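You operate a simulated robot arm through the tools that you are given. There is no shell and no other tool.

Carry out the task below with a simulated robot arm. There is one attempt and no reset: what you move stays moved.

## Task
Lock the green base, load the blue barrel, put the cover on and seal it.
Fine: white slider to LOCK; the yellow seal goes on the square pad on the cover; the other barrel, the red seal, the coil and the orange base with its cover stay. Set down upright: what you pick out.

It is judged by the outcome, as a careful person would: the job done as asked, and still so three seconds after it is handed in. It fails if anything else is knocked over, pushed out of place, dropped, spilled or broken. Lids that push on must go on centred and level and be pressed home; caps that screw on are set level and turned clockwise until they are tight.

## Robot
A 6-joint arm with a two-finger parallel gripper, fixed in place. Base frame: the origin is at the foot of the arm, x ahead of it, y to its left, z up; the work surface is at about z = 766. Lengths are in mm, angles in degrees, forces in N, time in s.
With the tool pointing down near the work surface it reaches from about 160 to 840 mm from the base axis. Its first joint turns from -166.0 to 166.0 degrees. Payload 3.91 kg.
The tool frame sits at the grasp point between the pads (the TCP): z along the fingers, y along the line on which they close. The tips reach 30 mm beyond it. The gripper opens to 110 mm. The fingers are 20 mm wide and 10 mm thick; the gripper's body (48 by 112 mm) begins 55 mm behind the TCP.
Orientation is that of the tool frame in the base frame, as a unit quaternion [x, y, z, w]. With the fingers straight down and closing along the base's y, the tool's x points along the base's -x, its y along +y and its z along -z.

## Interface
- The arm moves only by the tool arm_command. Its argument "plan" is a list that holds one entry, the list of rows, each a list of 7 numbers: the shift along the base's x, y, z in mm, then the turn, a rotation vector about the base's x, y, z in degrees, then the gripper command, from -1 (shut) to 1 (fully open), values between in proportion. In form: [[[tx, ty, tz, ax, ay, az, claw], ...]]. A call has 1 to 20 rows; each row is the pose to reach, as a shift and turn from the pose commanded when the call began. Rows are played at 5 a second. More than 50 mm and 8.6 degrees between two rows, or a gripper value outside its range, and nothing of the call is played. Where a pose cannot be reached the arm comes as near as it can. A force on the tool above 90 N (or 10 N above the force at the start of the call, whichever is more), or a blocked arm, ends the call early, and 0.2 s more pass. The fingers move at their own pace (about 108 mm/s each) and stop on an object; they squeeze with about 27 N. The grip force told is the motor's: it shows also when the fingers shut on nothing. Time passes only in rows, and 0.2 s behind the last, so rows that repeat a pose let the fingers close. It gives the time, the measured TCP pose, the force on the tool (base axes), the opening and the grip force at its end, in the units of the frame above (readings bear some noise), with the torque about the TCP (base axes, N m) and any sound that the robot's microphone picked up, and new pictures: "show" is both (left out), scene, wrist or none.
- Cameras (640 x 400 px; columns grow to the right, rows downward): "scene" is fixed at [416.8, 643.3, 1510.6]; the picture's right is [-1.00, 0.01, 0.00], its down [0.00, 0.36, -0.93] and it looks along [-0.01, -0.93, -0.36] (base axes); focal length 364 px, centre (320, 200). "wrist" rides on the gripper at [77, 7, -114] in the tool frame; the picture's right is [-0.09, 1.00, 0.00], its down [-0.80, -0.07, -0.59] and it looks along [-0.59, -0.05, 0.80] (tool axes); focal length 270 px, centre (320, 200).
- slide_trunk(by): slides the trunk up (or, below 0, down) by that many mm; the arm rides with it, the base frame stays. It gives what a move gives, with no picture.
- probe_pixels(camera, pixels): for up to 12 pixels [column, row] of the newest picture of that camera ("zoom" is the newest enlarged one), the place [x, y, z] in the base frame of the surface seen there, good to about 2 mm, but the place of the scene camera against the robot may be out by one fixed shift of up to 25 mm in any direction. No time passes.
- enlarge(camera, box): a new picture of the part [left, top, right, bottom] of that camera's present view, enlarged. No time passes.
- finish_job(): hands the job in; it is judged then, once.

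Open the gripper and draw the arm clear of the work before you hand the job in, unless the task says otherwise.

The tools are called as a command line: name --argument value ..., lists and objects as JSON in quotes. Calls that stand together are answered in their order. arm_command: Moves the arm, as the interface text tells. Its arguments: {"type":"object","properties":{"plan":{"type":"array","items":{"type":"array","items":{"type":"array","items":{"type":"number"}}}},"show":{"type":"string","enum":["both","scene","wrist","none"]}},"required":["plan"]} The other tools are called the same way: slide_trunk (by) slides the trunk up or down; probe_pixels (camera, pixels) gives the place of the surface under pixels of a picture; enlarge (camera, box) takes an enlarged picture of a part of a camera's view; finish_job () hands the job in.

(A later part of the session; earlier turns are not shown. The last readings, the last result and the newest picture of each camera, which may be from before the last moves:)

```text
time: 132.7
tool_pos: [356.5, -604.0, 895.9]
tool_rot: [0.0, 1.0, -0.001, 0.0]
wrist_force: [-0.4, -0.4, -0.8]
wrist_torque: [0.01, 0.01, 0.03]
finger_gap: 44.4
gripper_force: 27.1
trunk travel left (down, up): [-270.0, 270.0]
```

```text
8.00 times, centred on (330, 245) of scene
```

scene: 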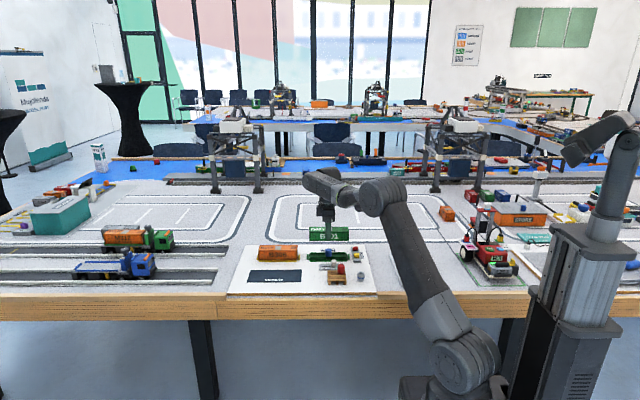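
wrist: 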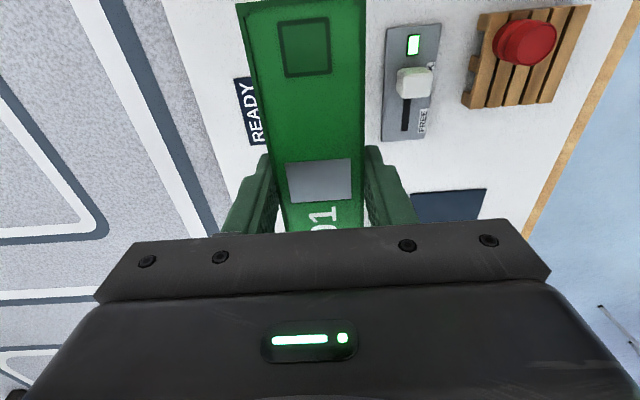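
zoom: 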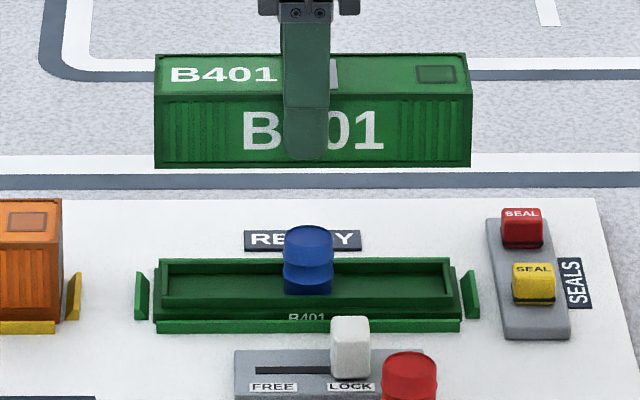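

I probe matching points on this zoom: cover's lower corners and base plate corners.

probe_pixels --camera "zoom" --pixels '[[157, 160], [160, 160], [469, 160], [466, 160], [220, 164], [420, 164], [156, 310], [160, 314], [460, 312], [456, 310], [300, 316], [160, 270]]'

probe_pixels --camera "zoom" --pixels '[[142, 290], [470, 290], [165, 300], [455, 300], [170, 262], [448, 262], [158, 60], [466, 60], [250, 325], [400, 325], [250, 300], [250, 262]]'

```text
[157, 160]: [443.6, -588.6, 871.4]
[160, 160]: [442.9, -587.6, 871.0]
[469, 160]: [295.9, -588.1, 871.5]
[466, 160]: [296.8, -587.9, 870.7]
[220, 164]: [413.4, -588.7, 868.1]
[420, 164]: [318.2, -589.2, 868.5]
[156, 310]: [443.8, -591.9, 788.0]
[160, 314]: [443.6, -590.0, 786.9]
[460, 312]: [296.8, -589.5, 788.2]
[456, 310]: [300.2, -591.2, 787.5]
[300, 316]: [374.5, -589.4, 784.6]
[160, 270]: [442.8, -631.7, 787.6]
```

```text
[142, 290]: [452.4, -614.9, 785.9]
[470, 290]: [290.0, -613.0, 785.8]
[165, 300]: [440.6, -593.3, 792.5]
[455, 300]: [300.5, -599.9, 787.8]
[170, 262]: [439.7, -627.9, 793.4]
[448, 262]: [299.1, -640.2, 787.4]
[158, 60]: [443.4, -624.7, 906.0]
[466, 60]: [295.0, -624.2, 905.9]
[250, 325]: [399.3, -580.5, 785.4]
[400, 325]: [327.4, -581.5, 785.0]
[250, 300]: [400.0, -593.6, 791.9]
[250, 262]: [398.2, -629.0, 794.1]
```

Relative alignment is within ~0.5 mm in x and y and parallel. I descend 66 mm slowly so the cover's bottom is still ~6 mm above the rim.

arm_command --plan '[[[0, 0, -2, 0, 0, 0, -1], [0, 0, -6, 0, 0, 0, -1], [0, 0, -12, 0, 0, 0, -1], [0, 0, -18, 0, 0, 0, -1], [0, 0, -24, 0, 0, 0, -1], [0, 0, -30, 0, 0, 0, -1], [0, 0, -36, 0, 0, 0, -1], [0, 0, -42, 0, 0, 0, -1], [0, 0, -48, 0, 0, 0, -1], [0, 0, -54, 0, 0, 0, -1], [0, 0, -60, 0, 0, 0, -1], [0, 0, -64, 0, 0, 0, -1], [0, 0, -66, 0, 0, 0, -1], [0, 0, -66, 0, 0, 0, -1]]]' --show "both"

enlarge --camera "scene" --box '[300, 225, 360, 275]'

```text
time: 135.7
tool_pos: [357.4, -605.5, 829.6]
tool_rot: [0.0, 1.0, -0.001, 0.0]
wrist_force: [-1.0, -0.6, -1.1]
wrist_torque: [0.02, 0.03, -0.02]
finger_gap: 44.4
gripper_force: 27.2
trunk travel left (down, up): [-270.0, 270.0]
```

scene: 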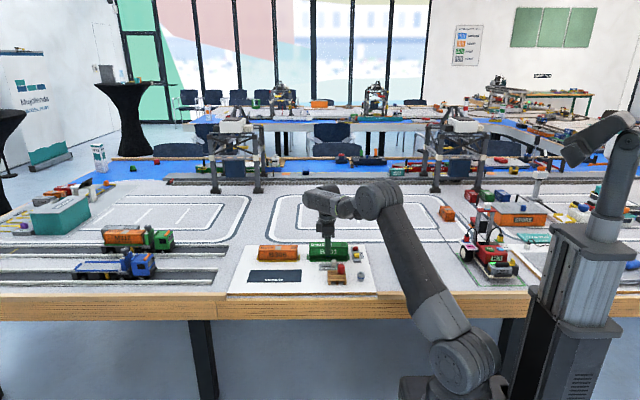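
wrist: 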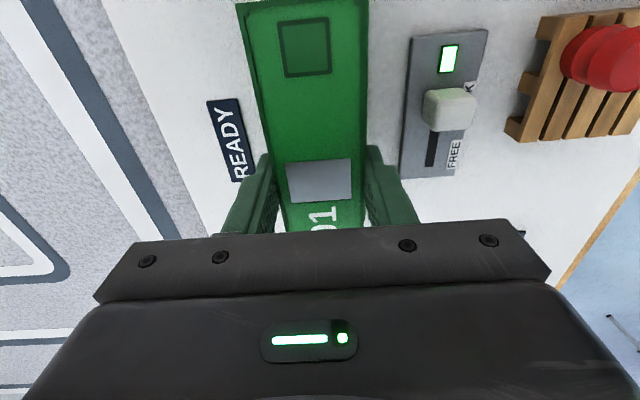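

```text
8.00 times, centred on (330, 250) of scene
```

zoom: 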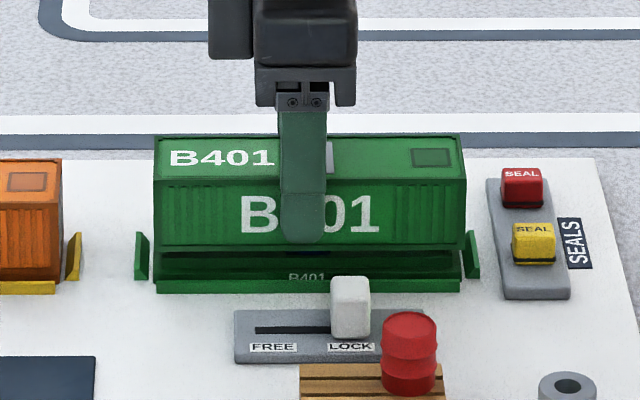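

The cover hovers just above the rim, between the end rails. I probe again for the relative fit.

probe_pixels --camera "zoom" --pixels '[[155, 240], [158, 240], [465, 240], [462, 240], [220, 246], [420, 246], [160, 265], [160, 275], [456, 265], [457, 275], [250, 262], [250, 275]]'

probe_pixels --camera "wrist" --pixels '[[290, 15], [350, 12], [265, 30], [355, 30], [305, 50], [300, 100], [345, 100], [320, 140], [320, 180], [295, 200], [350, 200]]'

```text
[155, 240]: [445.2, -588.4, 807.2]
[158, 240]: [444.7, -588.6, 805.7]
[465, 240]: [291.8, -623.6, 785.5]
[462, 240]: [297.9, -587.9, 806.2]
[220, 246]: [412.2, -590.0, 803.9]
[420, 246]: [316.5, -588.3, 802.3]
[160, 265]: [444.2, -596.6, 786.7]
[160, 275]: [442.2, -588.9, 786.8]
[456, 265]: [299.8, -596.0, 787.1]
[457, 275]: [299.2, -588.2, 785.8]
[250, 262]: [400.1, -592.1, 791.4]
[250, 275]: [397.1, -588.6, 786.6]
```

```text
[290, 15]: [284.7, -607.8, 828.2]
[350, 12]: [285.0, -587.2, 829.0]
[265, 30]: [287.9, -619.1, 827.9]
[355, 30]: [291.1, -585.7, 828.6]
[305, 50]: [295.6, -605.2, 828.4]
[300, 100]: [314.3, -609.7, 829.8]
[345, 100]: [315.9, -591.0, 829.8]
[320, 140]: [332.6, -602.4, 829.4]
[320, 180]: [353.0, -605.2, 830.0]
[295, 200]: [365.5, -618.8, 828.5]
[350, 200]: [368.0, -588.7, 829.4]
```

Fit is within ~1 mm. I lower 8 mm in 1 mm steps (about 2 mm past the rim's top) and check the forces.

arm_command --plan '[[[0, 0, -1, 0, 0, 0, -1], [0, 0, -2, 0, 0, 0, -1], [0, 0, -3, 0, 0, 0, -1], [0, 0, -4, 0, 0, 0, -1], [0, 0, -5, 0, 0, 0, -1], [0, 0, -6, 0, 0, 0, -1], [0, 0, -7, 0, 0, 0, -1], [0, 0, -8, 0, 0, 0, -1]]]' --show "both"

enlarge --camera "scene" --box '[300, 225, 360, 275]'

```text
time: 137.5
tool_pos: [357.0, -604.3, 820.8]
tool_rot: [0.0, 1.0, -0.001, 0.0]
wrist_force: [-0.1, -0.6, -1.2]
wrist_torque: [-0.05, -0.02, 0.01]
finger_gap: 44.6
gripper_force: 27.0
trunk travel left (down, up): [-270.0, 270.0]
```

scene: 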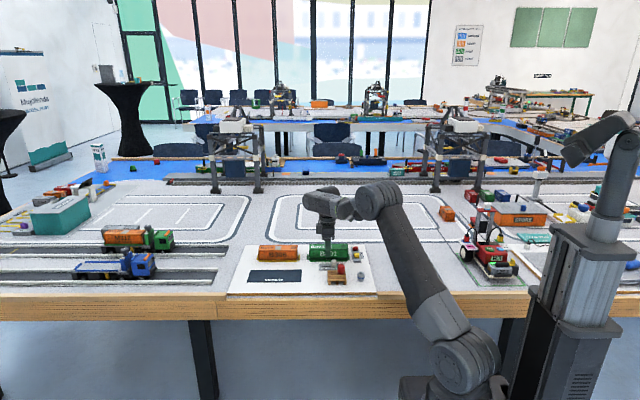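
wrist: 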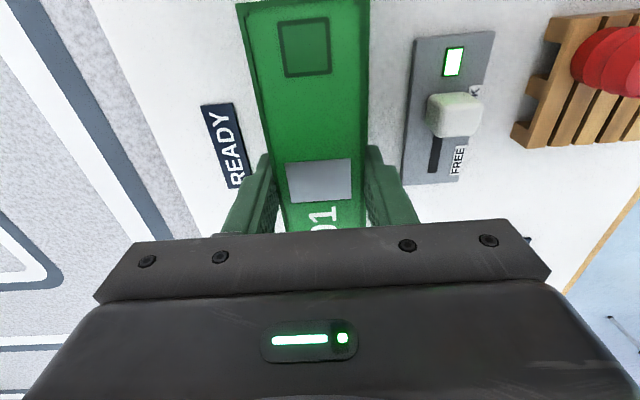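

```text
8.00 times, centred on (330, 250) of scene
```

zoom: 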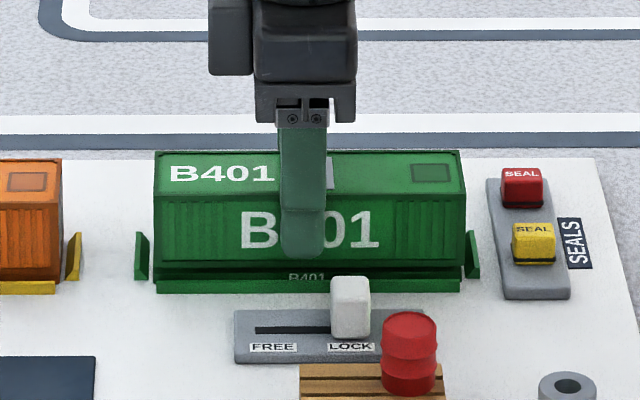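

No contact force, so it is sliding over the rim cleanly. I lower another 4 mm in small steps.

arm_command --plan '[[[0, 0, -0.7, 0, 0, 0, -1], [0, 0, -1.4, 0, 0, 0, -1], [0, 0, -2.1, 0, 0, 0, -1], [0, 0, -2.8, 0, 0, 0, -1], [0, 0, -3.4, 0, 0, 0, -1], [0, 0, -4, 0, 0, 0, -1]]]' --show "both"

enlarge --camera "scene" --box '[300, 225, 360, 275]'

probe_pixels --camera "wrist" --pixels '[[290, 15], [350, 12], [265, 30], [355, 30], [305, 50], [300, 100], [345, 100], [320, 140], [320, 180], [295, 200], [350, 200]]'

```text
time: 138.9
tool_pos: [356.0, -604.0, 818.5]
tool_rot: [0.0, 1.0, -0.002, 0.0]
wrist_force: [0.4, -0.1, -1.8]
wrist_torque: [0.01, -0.01, 0.01]
finger_gap: 44.6
gripper_force: 27.2
trunk travel left (down, up): [-270.0, 270.0]
```

scene: 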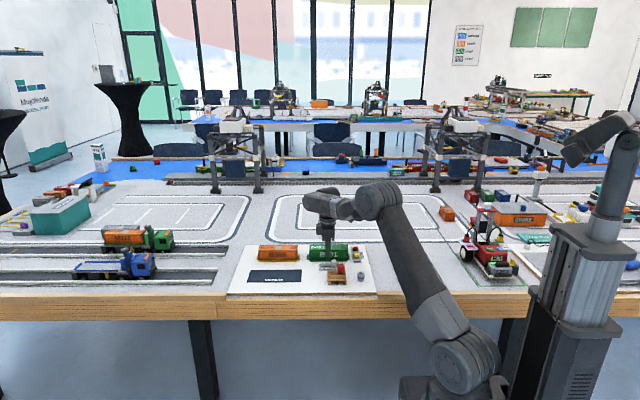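
wrist: 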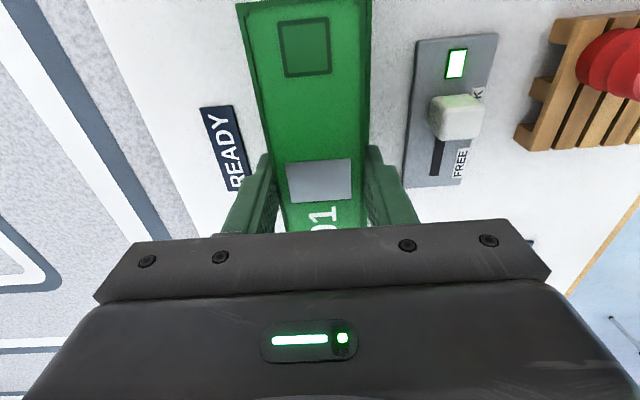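

```text
8.00 times, centred on (330, 250) of scene
```

zoom: 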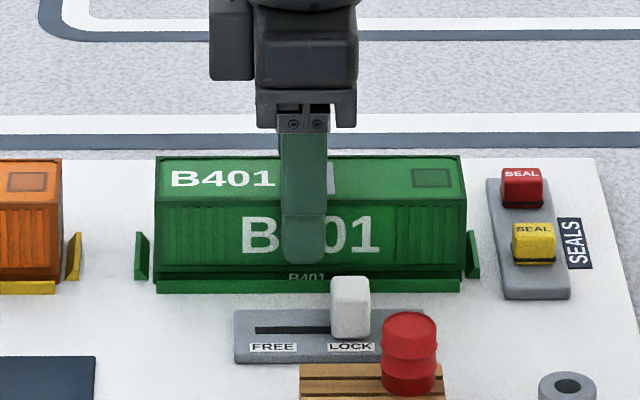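

```text
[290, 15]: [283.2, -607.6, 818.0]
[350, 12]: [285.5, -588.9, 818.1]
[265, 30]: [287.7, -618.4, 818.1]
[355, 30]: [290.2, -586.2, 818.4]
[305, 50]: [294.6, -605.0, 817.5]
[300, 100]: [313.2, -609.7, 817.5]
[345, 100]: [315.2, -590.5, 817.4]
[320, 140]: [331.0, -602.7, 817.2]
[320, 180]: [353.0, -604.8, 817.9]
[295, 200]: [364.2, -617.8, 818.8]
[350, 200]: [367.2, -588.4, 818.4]
```

Top at ~818; about 1 mm remains. I continue in 0.5 mm steps until contact is felt.

arm_command --plan '[[[0, 0, -0.5, 0, 0, 0, -1], [0, 0, -1, 0, 0, 0, -1], [0, 0, -1.5, 0, 0, 0, -1], [0, 0, -1.5, 0, 0, 0, -1]]]' --show "none"

```text
time: 139.9
tool_pos: [357.8, -603.7, 816.9]
tool_rot: [0.0, 1.0, -0.001, 0.0]
wrist_force: [2.6, -1.5, 3.6]
wrist_torque: [0.02, 0.13, 0.05]
finger_gap: 44.6
gripper_force: 27.2
trunk travel left (down, up): [-270.0, 270.0]
```

Contact is felt (Fz 3.6 N). I press 1 mm further to see whether it is bottomed or pushing on.

arm_command --plan '[[[0, 0, -0.5, 0, 0, 0, -1], [0, 0, -1, 0, 0, 0, -1], [0, 0, -1, 0, 0, 0, -1]]]' --show "both"

probe_pixels --camera "wrist" --pixels '[[290, 15], [350, 12], [265, 30], [355, 30], [305, 50], [300, 100], [345, 100], [320, 140], [320, 180], [295, 200], [350, 200]]'

enlarge --camera "scene" --box '[240, 225, 360, 285]'

```text
time: 140.7
tool_pos: [357.4, -603.9, 816.4]
tool_rot: [0.0, 1.0, -0.002, 0.0]
wrist_force: [4.7, -2.7, 12.4]
wrist_torque: [0.05, 0.34, 0.09]
finger_gap: 44.6
gripper_force: 26.9
trunk travel left (down, up): [-270.0, 270.0]
```

scene: 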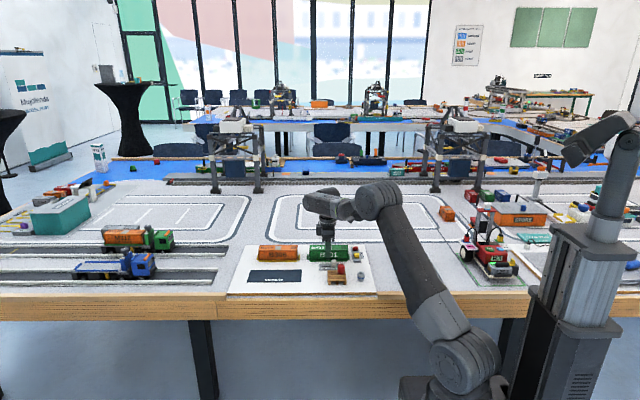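
wrist: 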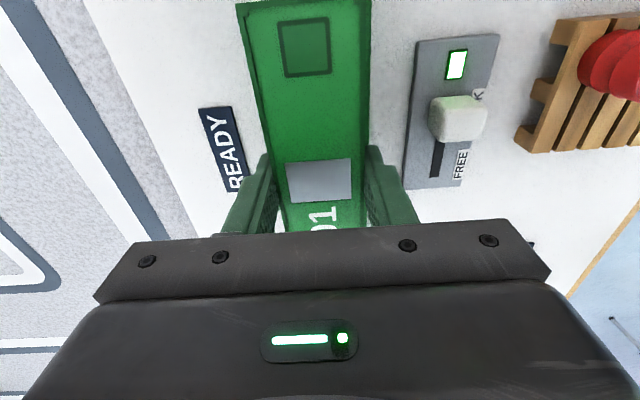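

```text
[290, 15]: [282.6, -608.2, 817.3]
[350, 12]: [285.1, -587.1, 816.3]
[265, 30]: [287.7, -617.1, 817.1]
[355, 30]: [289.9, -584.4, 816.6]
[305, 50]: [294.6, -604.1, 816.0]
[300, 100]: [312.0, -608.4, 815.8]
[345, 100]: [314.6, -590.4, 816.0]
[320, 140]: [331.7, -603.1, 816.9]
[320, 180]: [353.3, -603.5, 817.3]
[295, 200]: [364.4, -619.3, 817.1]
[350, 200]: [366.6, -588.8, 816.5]
```

```text
5.33 times, centred on (300, 255) of scene
```

zoom: 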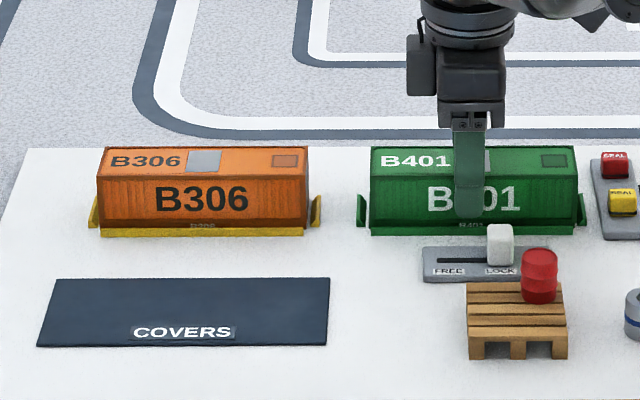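

Force rises to 12 N with top at ≈816.6. I compare with the seated orange cover's height in the same scene view.

probe_pixels --camera "zoom" --pixels '[[150, 170], [240, 165], [280, 170], [120, 150], [420, 170], [530, 165], [560, 172], [390, 150], [310, 215], [362, 212], [582, 212], [93, 215]]'

```text
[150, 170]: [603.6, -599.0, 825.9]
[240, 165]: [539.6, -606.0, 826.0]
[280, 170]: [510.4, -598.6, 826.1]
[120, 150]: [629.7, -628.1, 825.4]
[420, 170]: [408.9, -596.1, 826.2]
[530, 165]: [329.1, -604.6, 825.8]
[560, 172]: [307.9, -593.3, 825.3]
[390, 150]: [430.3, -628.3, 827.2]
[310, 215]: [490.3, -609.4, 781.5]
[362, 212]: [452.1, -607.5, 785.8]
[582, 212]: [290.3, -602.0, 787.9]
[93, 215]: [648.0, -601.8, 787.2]
```

Green and orange tops match (≈826 in the scene frame), so the cover is seated. I open the fingers gently and withdraw upward.

arm_command --plan '[[[0, 0, 0.5, 0, 0, 0, -0.15], [0, 0, 0.5, 0, 0, 0, -0.1], [0, 0, 0.5, 0, 0, 0, 0.05], [0, 0, 0.5, 0, 0, 0, 0.05], [0, 0, 10, 0, 0, 0, 0.05], [0, 0, 30, 0, 0, 0, 0.05], [0, 0, 60, 0, 0, 0, 0.05], [0, 0, 90, 0, 0, 0, 0.05], [0, 0, 90, 0, 0, 0, 0.05]]]' --show "both"

enlarge --camera "scene" --box '[240, 225, 360, 285]'

probe_pixels --camera "zoom" --pixels '[[150, 170], [240, 165], [280, 170], [120, 150], [420, 170], [530, 165], [560, 172], [390, 150], [480, 165], [470, 180]]'

```text
time: 142.7
tool_pos: [357.2, -605.4, 904.7]
tool_rot: [-0.001, 1.0, -0.001, 0.0]
wrist_force: [-1.3, 0.9, 0.4]
wrist_torque: [0.01, -0.01, -0.01]
finger_gap: 57.8
gripper_force: 0.0
trunk travel left (down, up): [-270.0, 270.0]
```

scene: 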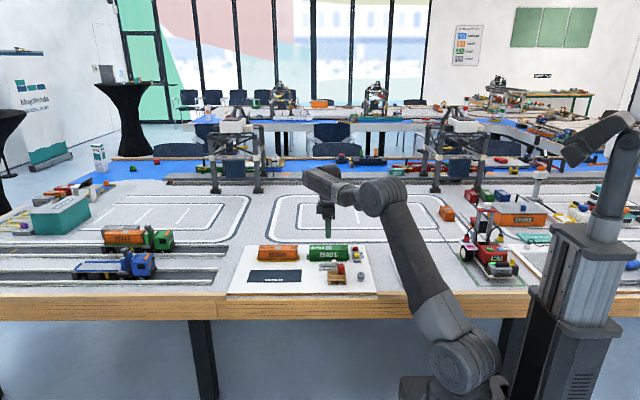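
wrist: 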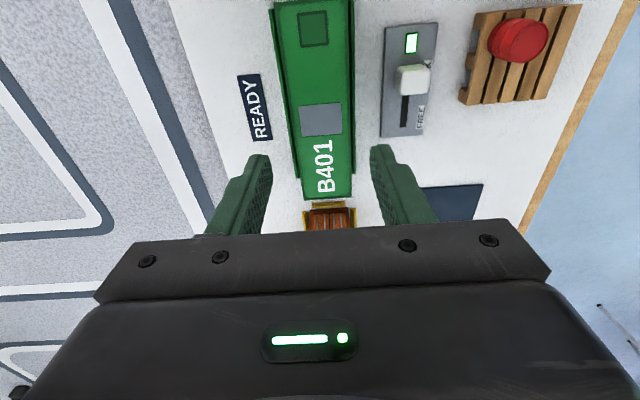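

```text
5.33 times, centred on (300, 255) of scene
```

zoom: 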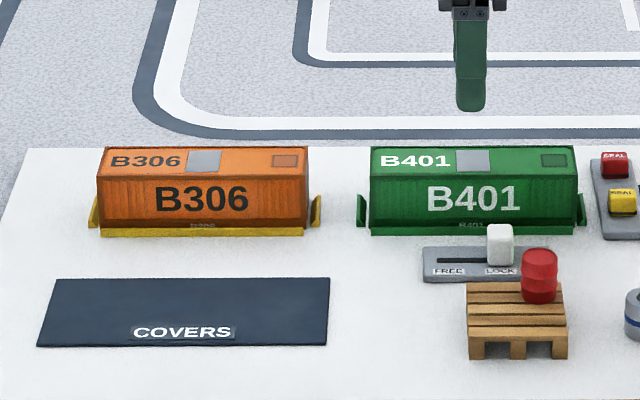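

```text
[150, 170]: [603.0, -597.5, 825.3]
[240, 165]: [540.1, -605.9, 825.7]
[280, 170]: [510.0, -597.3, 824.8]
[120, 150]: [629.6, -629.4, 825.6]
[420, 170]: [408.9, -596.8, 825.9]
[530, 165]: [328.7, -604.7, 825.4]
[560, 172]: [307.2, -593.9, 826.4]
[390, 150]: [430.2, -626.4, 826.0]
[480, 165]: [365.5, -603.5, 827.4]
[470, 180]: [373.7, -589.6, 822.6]
```

The cover looks level and seated. To be sure it is pressed home, I close the fingers and press straight down on the top's centre; first I hover just above it.

arm_command --plan '[[[-1, 0, -10, 0, 0, 0, -0.5], [-2, 0, -25, 0, 0, 0, -1], [-2, 0, -40, 0, 0, 0, -1], [-2, 0, -50, 0, 0, 0, -1], [-2, 0, -54, 0, 0, 0, -1], [-2, 0, -54, 0, 0, 0, -1]]]' --show "none"

arm_command --plan '[[[0, 0, -1, 0, 0, 0, -1], [0, 0, -2, 0, 0, 0, -1], [0, 0, -3, 0, 0, 0, -1], [0, 0, -4, 0, 0, 0, -1]]]' --show "none"

```text
time: 144.1
tool_pos: [354.9, -604.8, 852.7]
tool_rot: [-0.001, 1.0, -0.001, 0.001]
wrist_force: [-0.8, -0.5, -0.2]
wrist_torque: [0.01, 0.02, 0.0]
finger_gap: 0.0
gripper_force: 26.7
trunk travel left (down, up): [-270.0, 270.0]
```

```text
time: 145.1
tool_pos: [353.5, -604.6, 847.9]
tool_rot: [0.0, 1.0, -0.001, 0.0]
wrist_force: [0.2, 0.0, -0.3]
wrist_torque: [0.03, 0.01, 0.04]
finger_gap: 0.0
gripper_force: 27.0
trunk travel left (down, up): [-270.0, 270.0]
```

Tips are ~1 mm above the top. I press down in 1 mm steps.

arm_command --plan '[[[0, 0, -1, 0, 0, 0, -1], [0, 0, -2, 0, 0, 0, -1], [0, 0, -2.5, 0, 0, 0, -1], [0, 0, -2.5, 0, 0, 0, -1]]]' --show "none"

```text
time: 146.1
tool_pos: [353.8, -604.9, 847.1]
tool_rot: [-0.001, 1.0, -0.002, 0.001]
wrist_force: [0.1, -2.9, 11.9]
wrist_torque: [-0.08, 0.06, 0.04]
finger_gap: 0.0
gripper_force: 27.2
trunk travel left (down, up): [-270.0, 270.0]
```

11.9 N and rising; I press 2.5 mm further (about 30–35 N), then check height.

arm_command --plan '[[[0, 0, -1, 0, 0, 0, -1], [0, 0, -2, 0, 0, 0, -1], [0, 0, -2.5, 0, 0, 0, -1], [0, 0, -2.5, 0, 0, 0, -1]]]' --show "scene"

enlarge --camera "scene" --box '[240, 225, 360, 285]'

probe_pixels --camera "zoom" --pixels '[[150, 170], [240, 165], [280, 170], [120, 150], [420, 170], [530, 165], [560, 172], [390, 150]]'

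```text
time: 147.1
tool_pos: [354.2, -603.3, 847.5]
tool_rot: [0.0, 1.0, -0.004, 0.001]
wrist_force: [1.8, -12.5, 32.7]
wrist_torque: [-0.42, 0.0, -0.01]
finger_gap: 0.0
gripper_force: 27.5
trunk travel left (down, up): [-270.0, 270.0]
```

scene: 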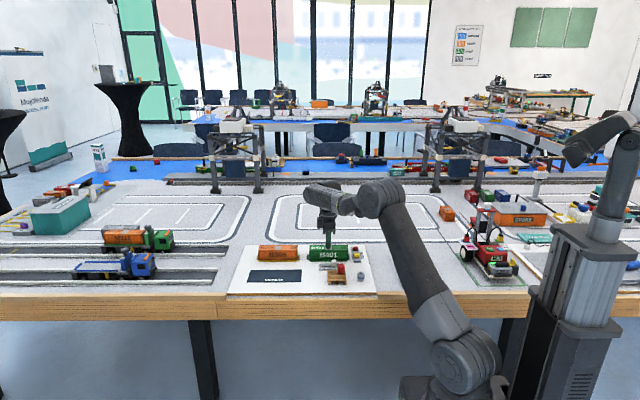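

```text
5.33 times, centred on (300, 255) of scene
```

zoom: 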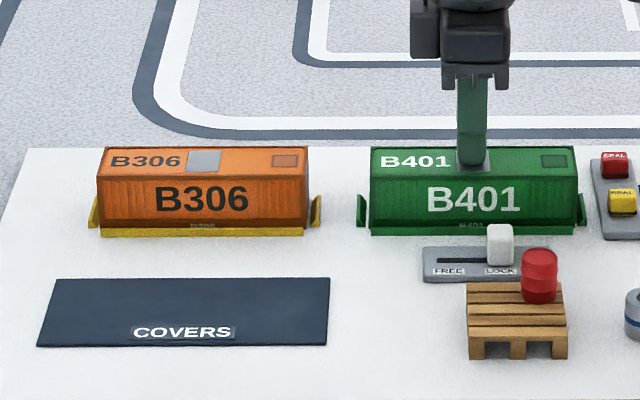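

```text
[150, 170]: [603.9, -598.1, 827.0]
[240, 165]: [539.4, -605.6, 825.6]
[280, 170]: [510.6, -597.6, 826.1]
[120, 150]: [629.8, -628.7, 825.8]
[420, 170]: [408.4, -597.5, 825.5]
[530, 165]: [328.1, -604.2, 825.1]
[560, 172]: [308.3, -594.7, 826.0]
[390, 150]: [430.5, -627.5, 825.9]
```

Pressed with ~33 N and the top did not move, so it is home. I lift off and go to view the seals from above.

arm_command --plan '[[[0, 0, 4, 0, 0, 0, -1], [0, 0, 20, 0, 0, 0, -1], [0, 0, 50, 0, 0, 0, -0.5], [-15, 0, 80, 0, 0, 0, -0.3], [-40, 5, 90, 0, 0, 0, -0.3], [-65, 10, 90, 0, 0, 0, -0.3], [-80, 15, 90, 0, 0, 0, -0.3], [-80, 15, 90, 0, 0, 0, -0.3]]]' --show "wrist"

enlarge --camera "wrist" --box '[200, 0, 440, 160]'

```text
time: 148.9
tool_pos: [276.1, -589.3, 933.2]
tool_rot: [0.0, 1.0, -0.001, 0.0]
wrist_force: [0.3, -0.5, -0.9]
wrist_torque: [0.01, -0.04, 0.0]
finger_gap: 38.5
gripper_force: 0.1
trunk travel left (down, up): [-270.0, 270.0]
```

wrist: 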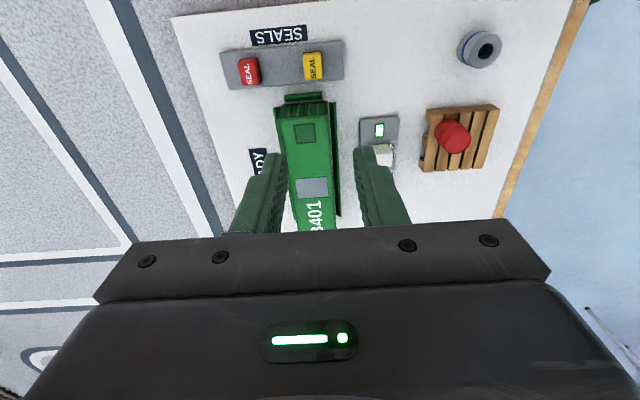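

```text
2.50 times, centred on (320, 80) of wrist
```

zoom: 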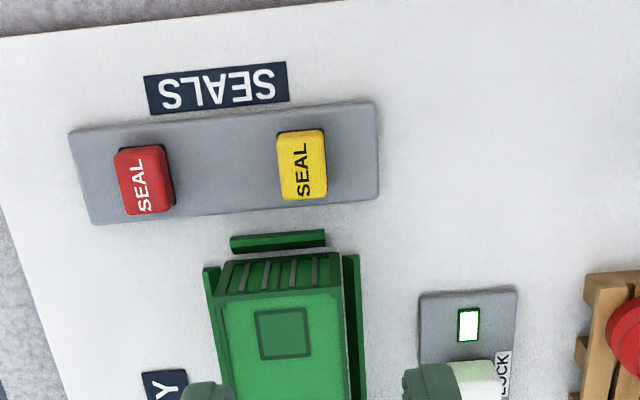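

The yellow seal is at (313,66) and the square pad at (303,133). I zoom and probe both for exact coordinates.

enlarge --camera "wrist" --box '[285, 40, 345, 90]'

probe_pixels --camera "zoom" --pixels '[[292, 200], [300, 200], [190, 120], [390, 115], [210, 310], [400, 300], [295, 110], [300, 310], [195, 200], [395, 200], [295, 330], [450, 250]]'

enlarge --camera "wrist" --box '[270, 95, 340, 160]'

probe_pixels --camera "zoom" --pixels '[[320, 200], [210, 180], [395, 175], [220, 290], [405, 285], [305, 180], [310, 290], [215, 235], [400, 230], [315, 240]]'

```text
8.00 times, centred on (315, 65) of wrist
```

zoom: 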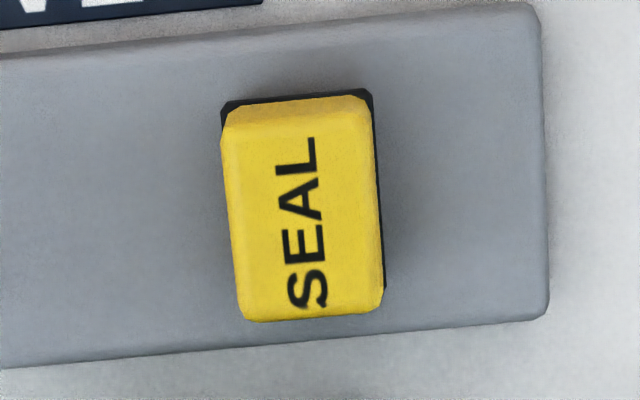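

```text
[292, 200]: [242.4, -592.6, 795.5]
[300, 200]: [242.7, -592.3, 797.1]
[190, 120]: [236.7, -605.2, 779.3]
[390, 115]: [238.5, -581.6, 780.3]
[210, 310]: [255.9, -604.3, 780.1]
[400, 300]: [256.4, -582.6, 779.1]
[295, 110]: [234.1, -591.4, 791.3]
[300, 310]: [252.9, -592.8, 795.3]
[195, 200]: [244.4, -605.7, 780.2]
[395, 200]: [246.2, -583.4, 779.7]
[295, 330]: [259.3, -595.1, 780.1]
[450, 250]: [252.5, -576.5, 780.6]
```

```text
6.15 times, centred on (305, 128) of wrist
```

zoom: 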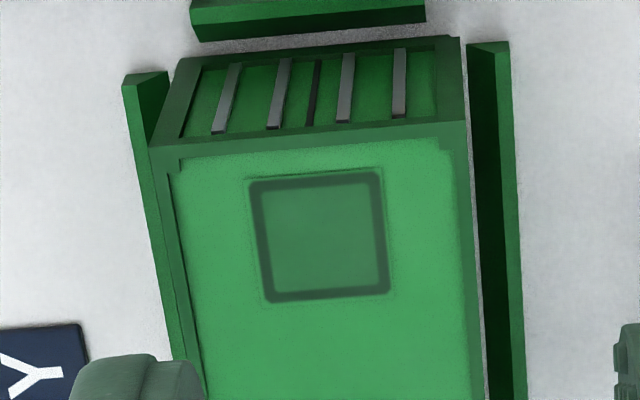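

```text
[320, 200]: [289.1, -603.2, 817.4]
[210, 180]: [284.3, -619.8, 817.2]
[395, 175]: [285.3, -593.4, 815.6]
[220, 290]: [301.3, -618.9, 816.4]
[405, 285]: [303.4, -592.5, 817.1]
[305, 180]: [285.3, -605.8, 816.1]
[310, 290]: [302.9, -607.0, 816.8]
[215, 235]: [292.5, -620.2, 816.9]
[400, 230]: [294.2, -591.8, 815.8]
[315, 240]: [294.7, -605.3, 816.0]
```

Yellow seal: centre ≈ (243.8,-591.5), 21×16 mm, top 796, tray top 780; pad centre ≈ (294.6,-605.0), z 816.5. I move over the seal at z≈860 with a 36 mm opening.

arm_command --plan '[[[-15, -1, -20, 0, 0, 0, -0.35], [-32, -2.2, -45, 0, 0, 0, -0.35], [-32.3, -2.2, -65, 0, 0, 0, -0.35], [-32.3, -2.2, -73, 0, 0, 0, -0.35], [-32.3, -2.2, -73, 0, 0, 0, -0.35]]]' --show "wrist"

arm_command --plan '[[[0, 0, 0, 0, 0, 0, -0.35]]]' --show "wrist"

enlarge --camera "wrist" --box '[230, 80, 410, 240]'

```text
time: 150.1
tool_pos: [242.4, -591.6, 859.0]
tool_rot: [0.0, 1.0, -0.001, 0.0]
wrist_force: [-0.3, -0.6, -0.4]
wrist_torque: [0.01, 0.01, 0.02]
finger_gap: 35.6
gripper_force: 0.1
trunk travel left (down, up): [-270.0, 270.0]
```

wrist: 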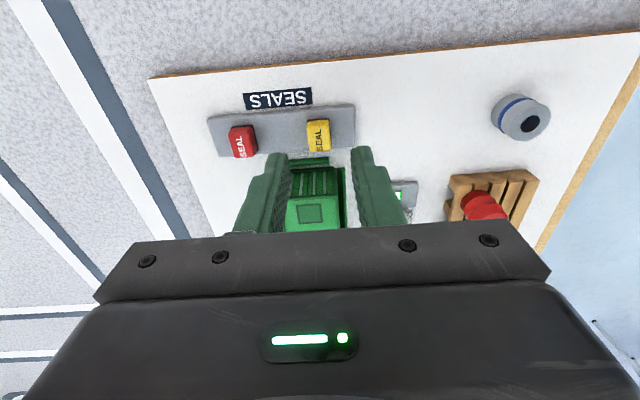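

```text
time: 150.5
tool_pos: [243.2, -591.2, 858.9]
tool_rot: [0.0, 1.0, 0.0, 0.0]
wrist_force: [0.3, 0.1, 0.2]
wrist_torque: [0.0, 0.0, 0.01]
finger_gap: 35.8
gripper_force: 0.0
trunk travel left (down, up): [-270.0, 270.0]
```

wrist: 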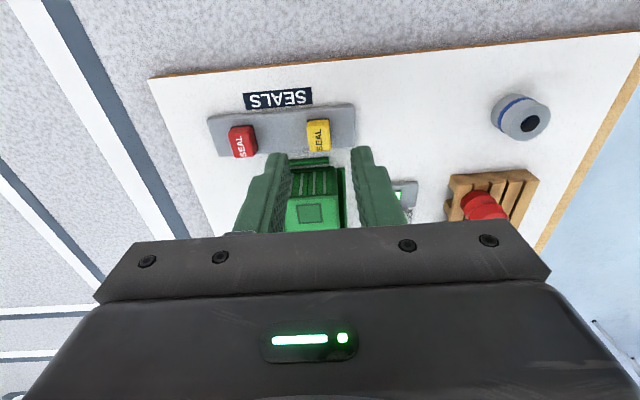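

```text
2.50 times, centred on (320, 160) of wrist
```

zoom: 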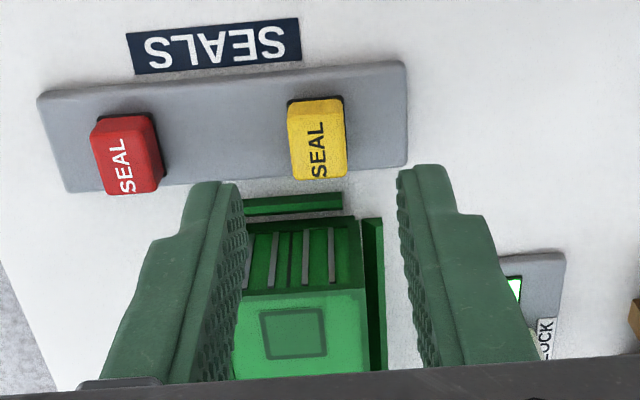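

Now I re-probe the seal from here for its centre.

probe_pixels --camera "zoom" --pixels '[[296, 112], [338, 108], [342, 168], [300, 172], [318, 140], [291, 140], [343, 135], [316, 104], [320, 175], [128, 155], [292, 176], [346, 172]]'

```text
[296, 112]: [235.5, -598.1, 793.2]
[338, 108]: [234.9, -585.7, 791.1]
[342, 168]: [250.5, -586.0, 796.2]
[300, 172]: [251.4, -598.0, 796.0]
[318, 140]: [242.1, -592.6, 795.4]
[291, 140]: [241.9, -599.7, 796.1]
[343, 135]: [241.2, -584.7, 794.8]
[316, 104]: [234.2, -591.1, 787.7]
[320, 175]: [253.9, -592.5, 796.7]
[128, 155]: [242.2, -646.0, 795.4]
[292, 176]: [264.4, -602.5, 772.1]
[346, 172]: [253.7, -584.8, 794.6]
```

Seal centre ≈ (244.2,-592.0). I descend to TCP z≈813.5 (tips ~3.5 mm above the tray) and close softly.

arm_command --plan '[[[1, -0.5, -15, 0, 0, 0, -0.35], [1.4, -0.6, -30, 0, 0, 0, -0.35], [1.4, -0.6, -40, 0, 0, 0, -0.35], [1.4, -0.6, -45, 0, 0, 0, -0.35], [1.4, -0.6, -45, 0, 0, 0, -0.5], [1.4, -0.6, -45, 0, 0, 0, -0.62], [1.4, -0.6, -45, 0, 0, 0, -0.68], [1.4, -0.6, -45, 0, 0, 0, -1], [1.4, -0.6, -45, 0, 0, 0, -1], [1.4, -0.6, -45, 0, 0, 0, -1]]]' --show "wrist"

enlarge --camera "wrist" --box '[230, 80, 410, 240]'

```text
time: 152.7
tool_pos: [245.1, -591.0, 815.3]
tool_rot: [0.0, 1.0, 0.0, 0.0]
wrist_force: [0.6, 0.5, 0.6]
wrist_torque: [0.03, -0.01, 0.02]
finger_gap: 14.4
gripper_force: 26.8
trunk travel left (down, up): [-270.0, 270.0]
```

wrist: 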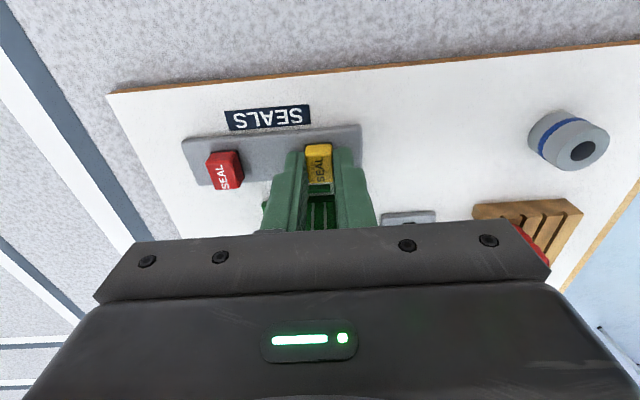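

```text
2.50 times, centred on (320, 160) of wrist
```

zoom: 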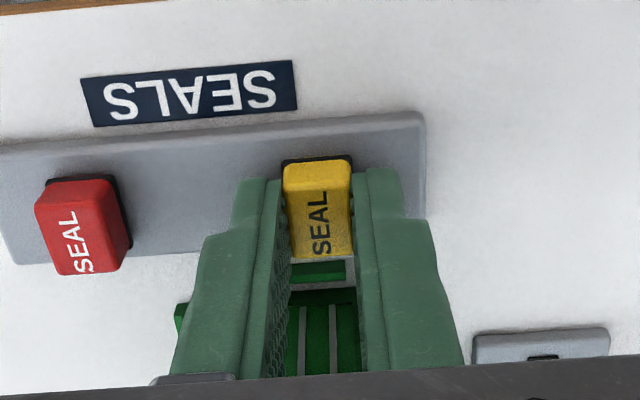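

Gripped (gap 14.4). I lift slowly 10 mm and check it comes along level.

arm_command --plan '[[[0, 0, 1, 0, 0, 0, -1], [0, 0, 2, 0, 0, 0, -1], [0, 0, 4, 0, 0, 0, -1], [0, 0, 6, 0, 0, 0, -1], [0, 0, 8, 0, 0, 0, -1], [0, 0, 10, 0, 0, 0, -1], [0, 0, 10, 0, 0, 0, -1]]]' --show "both"

enlarge --camera "wrist" --box '[230, 80, 410, 240]'

probe_pixels --camera "zoom" --pixels '[[318, 175], [318, 200], [318, 225], [318, 245], [300, 180], [340, 178], [300, 240], [340, 238], [318, 158]]'

```text
time: 154.3
tool_pos: [244.6, -591.7, 824.3]
tool_rot: [0.001, 1.0, -0.001, 0.0]
wrist_force: [0.1, -0.3, 0.3]
wrist_torque: [0.0, 0.02, 0.01]
finger_gap: 14.5
gripper_force: 27.1
trunk travel left (down, up): [-270.0, 270.0]
```

scene: 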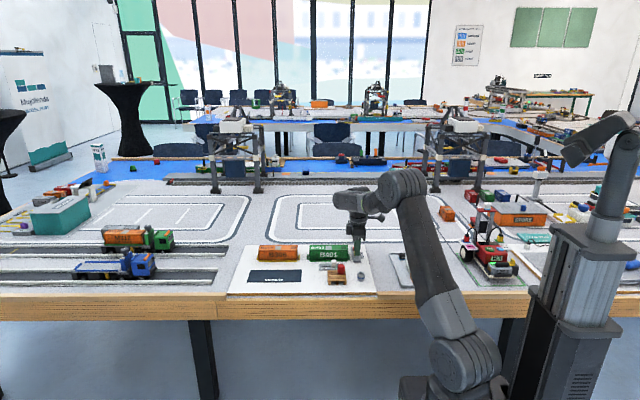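
wrist: 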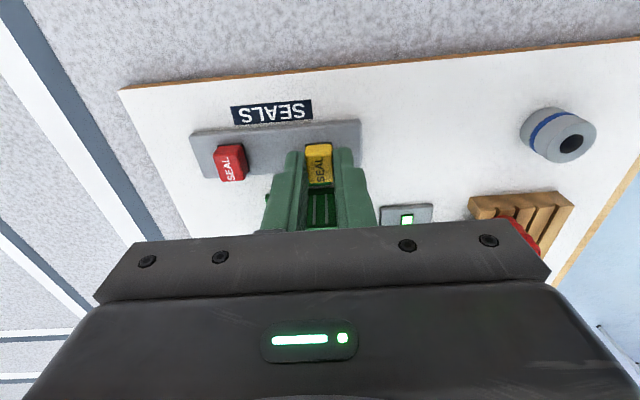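

```text
2.50 times, centred on (320, 160) of wrist
```

zoom: 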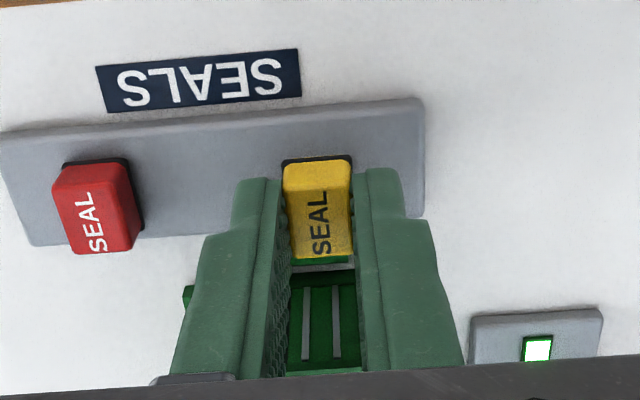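

```text
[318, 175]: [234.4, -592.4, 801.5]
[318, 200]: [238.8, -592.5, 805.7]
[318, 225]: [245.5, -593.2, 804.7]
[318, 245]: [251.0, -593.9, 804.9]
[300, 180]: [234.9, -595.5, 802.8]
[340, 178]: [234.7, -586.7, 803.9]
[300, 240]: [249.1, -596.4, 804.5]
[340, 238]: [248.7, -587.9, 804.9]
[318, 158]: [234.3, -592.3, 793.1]
```

The seal is held level. I raise it 50 mm, then move (+50.1,-12.4) to above the square pad.

arm_command --plan '[[[0, 0, 4, 0, 0, 0, -1], [0, 0, 12, 0, 0, 0, -1], [0, 0, 22, 0, 0, 0, -1], [0, 0, 32, 0, 0, 0, -1], [0, 0, 42, 0, 0, 0, -1], [0, 0, 50, 0, 0, 0, -1], [5, -1.2, 52, 0, 0, 0, -1], [13, -3.2, 52, 0, 0, 0, -1], [22, -5.4, 52, 0, 0, 0, -1], [31, -7.7, 52, 0, 0, 0, -1], [40, -9.9, 52, 0, 0, 0, -1], [47, -11.6, 52, 0, 0, 0, -1], [50.1, -12.4, 52, 0, 0, 0, -1], [50.1, -12.4, 52, 0, 0, 0, -1]]]' --show "both"

enlarge --camera "wrist" --box '[230, 80, 410, 240]'

enlarge --camera "scene" --box '[310, 215, 370, 265]'

```text
time: 157.3
tool_pos: [294.7, -604.6, 876.2]
tool_rot: [0.0, 1.0, -0.002, 0.0]
wrist_force: [0.6, 0.6, -0.4]
wrist_torque: [0.02, -0.01, -0.01]
finger_gap: 14.2
gripper_force: 27.3
trunk travel left (down, up): [-270.0, 270.0]
```

scene: 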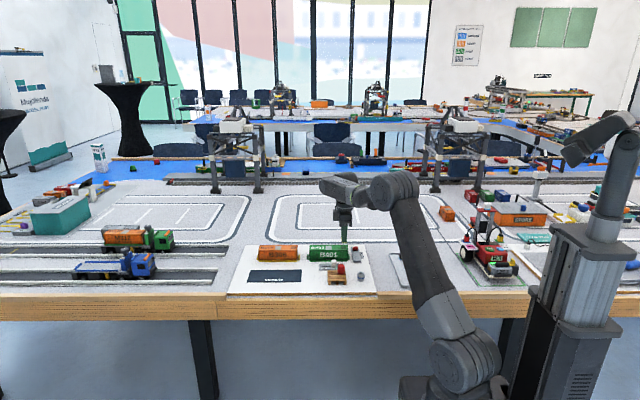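
wrist: 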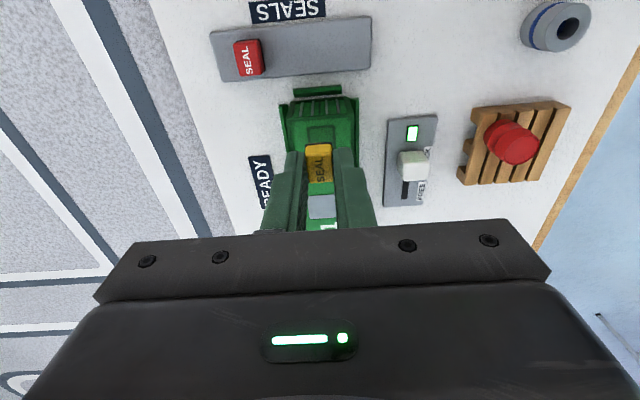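

```text
2.50 times, centred on (320, 160) of wrist
```

zoom: 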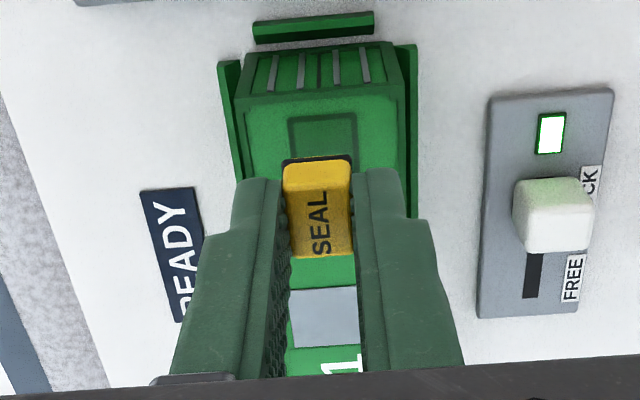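

```text
8.00 times, centred on (340, 240) of scene
```

zoom: 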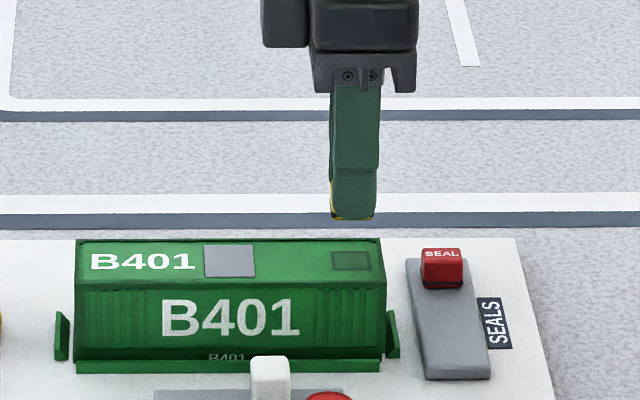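

I probe the held seal and the visible part of the pad outline to verify the alignment.

enlarge --camera "wrist" --box '[280, 105, 360, 190]'

probe_pixels --camera "zoom" --pixels '[[310, 215], [310, 240], [310, 300], [310, 360], [260, 250], [370, 250], [240, 120], [370, 115], [305, 65], [245, 90], [365, 85], [240, 170]]'

```text
4.71 times, centred on (320, 148) of wrist
```

zoom: 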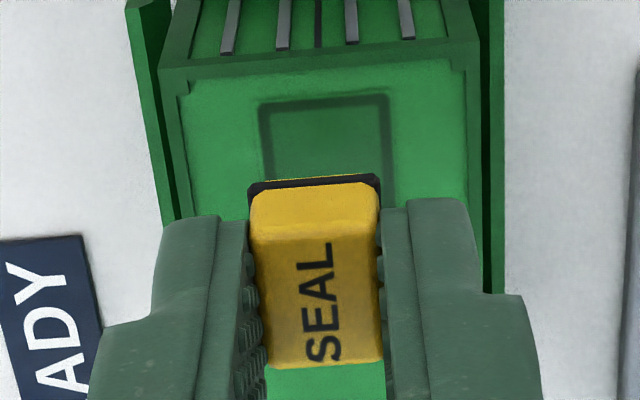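

```text
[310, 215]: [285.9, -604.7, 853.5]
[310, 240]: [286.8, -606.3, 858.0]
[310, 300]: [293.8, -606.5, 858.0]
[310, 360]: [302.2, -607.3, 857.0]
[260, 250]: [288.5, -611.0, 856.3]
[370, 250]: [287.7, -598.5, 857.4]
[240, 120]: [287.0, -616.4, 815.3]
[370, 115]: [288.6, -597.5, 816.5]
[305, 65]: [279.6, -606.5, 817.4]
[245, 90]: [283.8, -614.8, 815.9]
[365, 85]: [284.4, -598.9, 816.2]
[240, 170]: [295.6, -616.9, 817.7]
```

Seal centre (294.5,-604.7) vs pad centre (294.6,-604.3): aligned. I lower 23 mm, keeping ~2 mm clearance.

arm_command --plan '[[[0, 0, -2, 0, 0, 0, -1], [0, 0, -6, 0, 0, 0, -1], [0, 0, -11, 0, 0, 0, -1], [0, 0, -16, 0, 0, 0, -1], [0, 0, -20, 0, 0, 0, -1], [0, 0, -22, 0, 0, 0, -1], [0, 0, -23, 0, 0, 0, -1], [0, 0, -23, 0, 0, 0, -1]]]' --show "both"

enlarge --camera "wrist" --box '[280, 105, 360, 190]'

enlarge --camera "scene" --box '[320, 225, 370, 265]'

```text
time: 159.1
tool_pos: [294.2, -605.5, 852.9]
tool_rot: [0.0, 1.0, -0.001, -0.001]
wrist_force: [-0.2, -0.1, -0.3]
wrist_torque: [-0.02, 0.04, 0.03]
finger_gap: 14.3
gripper_force: 27.7
trunk travel left (down, up): [-270.0, 270.0]
```

scene: 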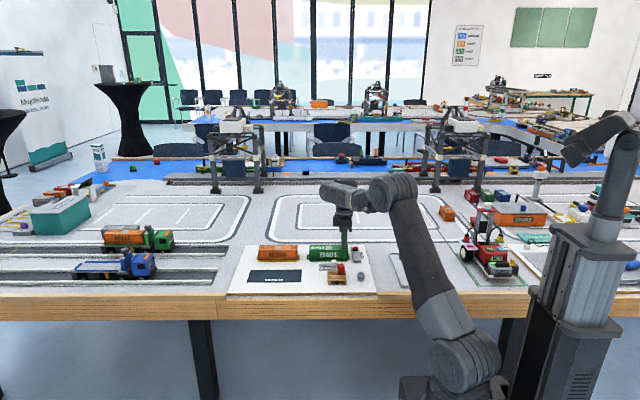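
wrist: 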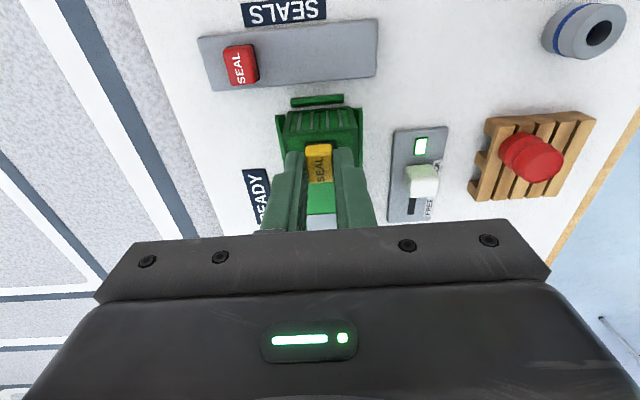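

```text
4.71 times, centred on (320, 148) of wrist
```

zoom: 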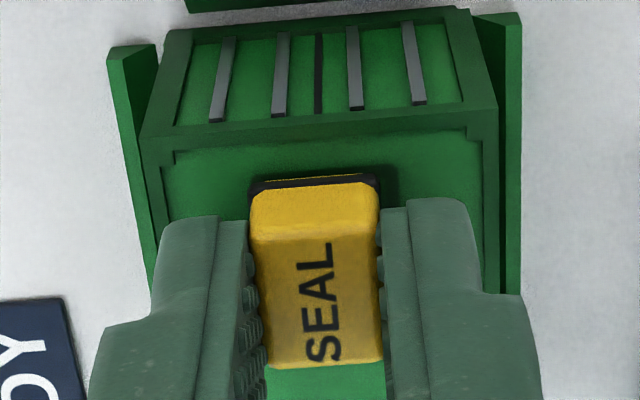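

```text
10.00 times, centred on (345, 245) of scene
```

zoom: 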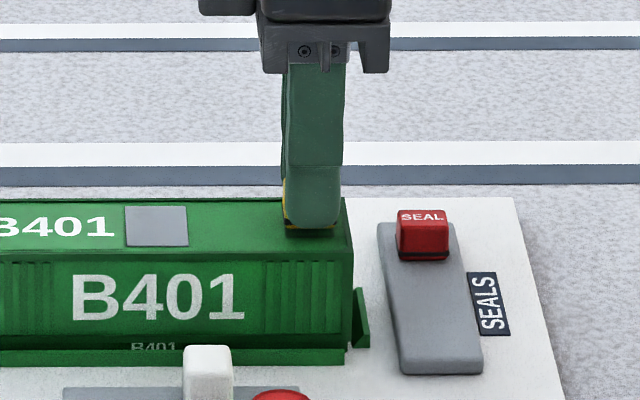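

About 2 mm above the pad and aligned. I lower in 0.5 mm steps until contact.

arm_command --plan '[[[0, 0, -0.5, 0, 0, 0, -1], [0, 0, -1, 0, 0, 0, -1], [0, 0, -1.5, 0, 0, 0, -1], [0, 0, -2, 0, 0, 0, -1]]]' --show "none"

```text
time: 160.1
tool_pos: [294.9, -604.0, 852.8]
tool_rot: [0.0, 1.0, -0.001, 0.001]
wrist_force: [-0.7, -1.6, 4.4]
wrist_torque: [-0.03, 0.02, -0.01]
finger_gap: 14.3
gripper_force: 26.9
trunk travel left (down, up): [-270.0, 270.0]
```

Contact (4.4 N). I press about 1.5 mm more to set the seal firmly (~15–20 N).

arm_command --plan '[[[0, 0, -0.5, 0, 0, 0, -1], [0, 0, -1, 0, 0, 0, -1], [0, 0, -1.5, 0, 0, 0, -1], [0, 0, -1.5, 0, 0, 0, -1]]]' --show "wrist"

enlarge --camera "wrist" --box '[280, 105, 360, 190]'

probe_pixels --camera "zoom" --pixels '[[310, 215], [310, 240], [310, 300], [310, 350], [265, 250], [370, 250], [200, 200], [440, 180]]'

```text
time: 161.1
tool_pos: [293.7, -604.2, 850.7]
tool_rot: [0.0, 1.0, -0.002, 0.0]
wrist_force: [-1.0, -1.9, 14.4]
wrist_torque: [-0.11, 0.04, 0.02]
finger_gap: 14.3
gripper_force: 27.0
trunk travel left (down, up): [-270.0, 270.0]
```

wrist: 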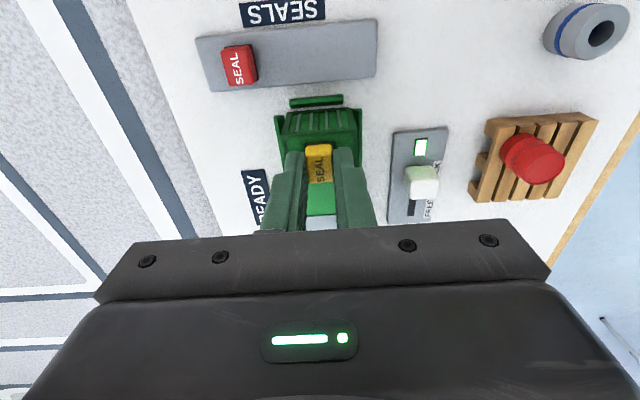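

```text
4.71 times, centred on (320, 148) of wrist
```

zoom: 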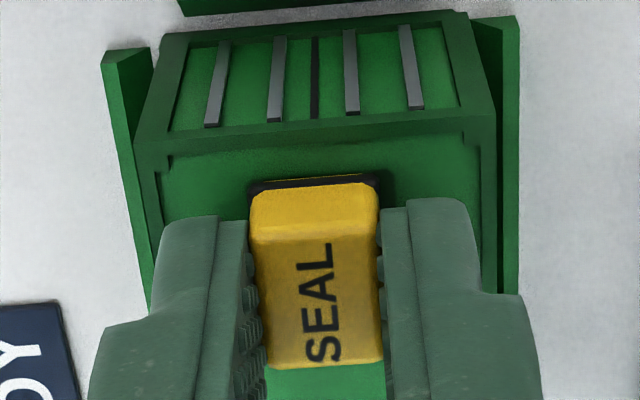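

```text
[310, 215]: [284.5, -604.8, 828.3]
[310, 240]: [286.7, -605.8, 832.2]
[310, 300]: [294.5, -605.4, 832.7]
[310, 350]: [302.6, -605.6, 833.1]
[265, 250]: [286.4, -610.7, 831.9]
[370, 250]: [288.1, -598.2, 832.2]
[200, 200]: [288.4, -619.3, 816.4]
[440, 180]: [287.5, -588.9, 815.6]
```

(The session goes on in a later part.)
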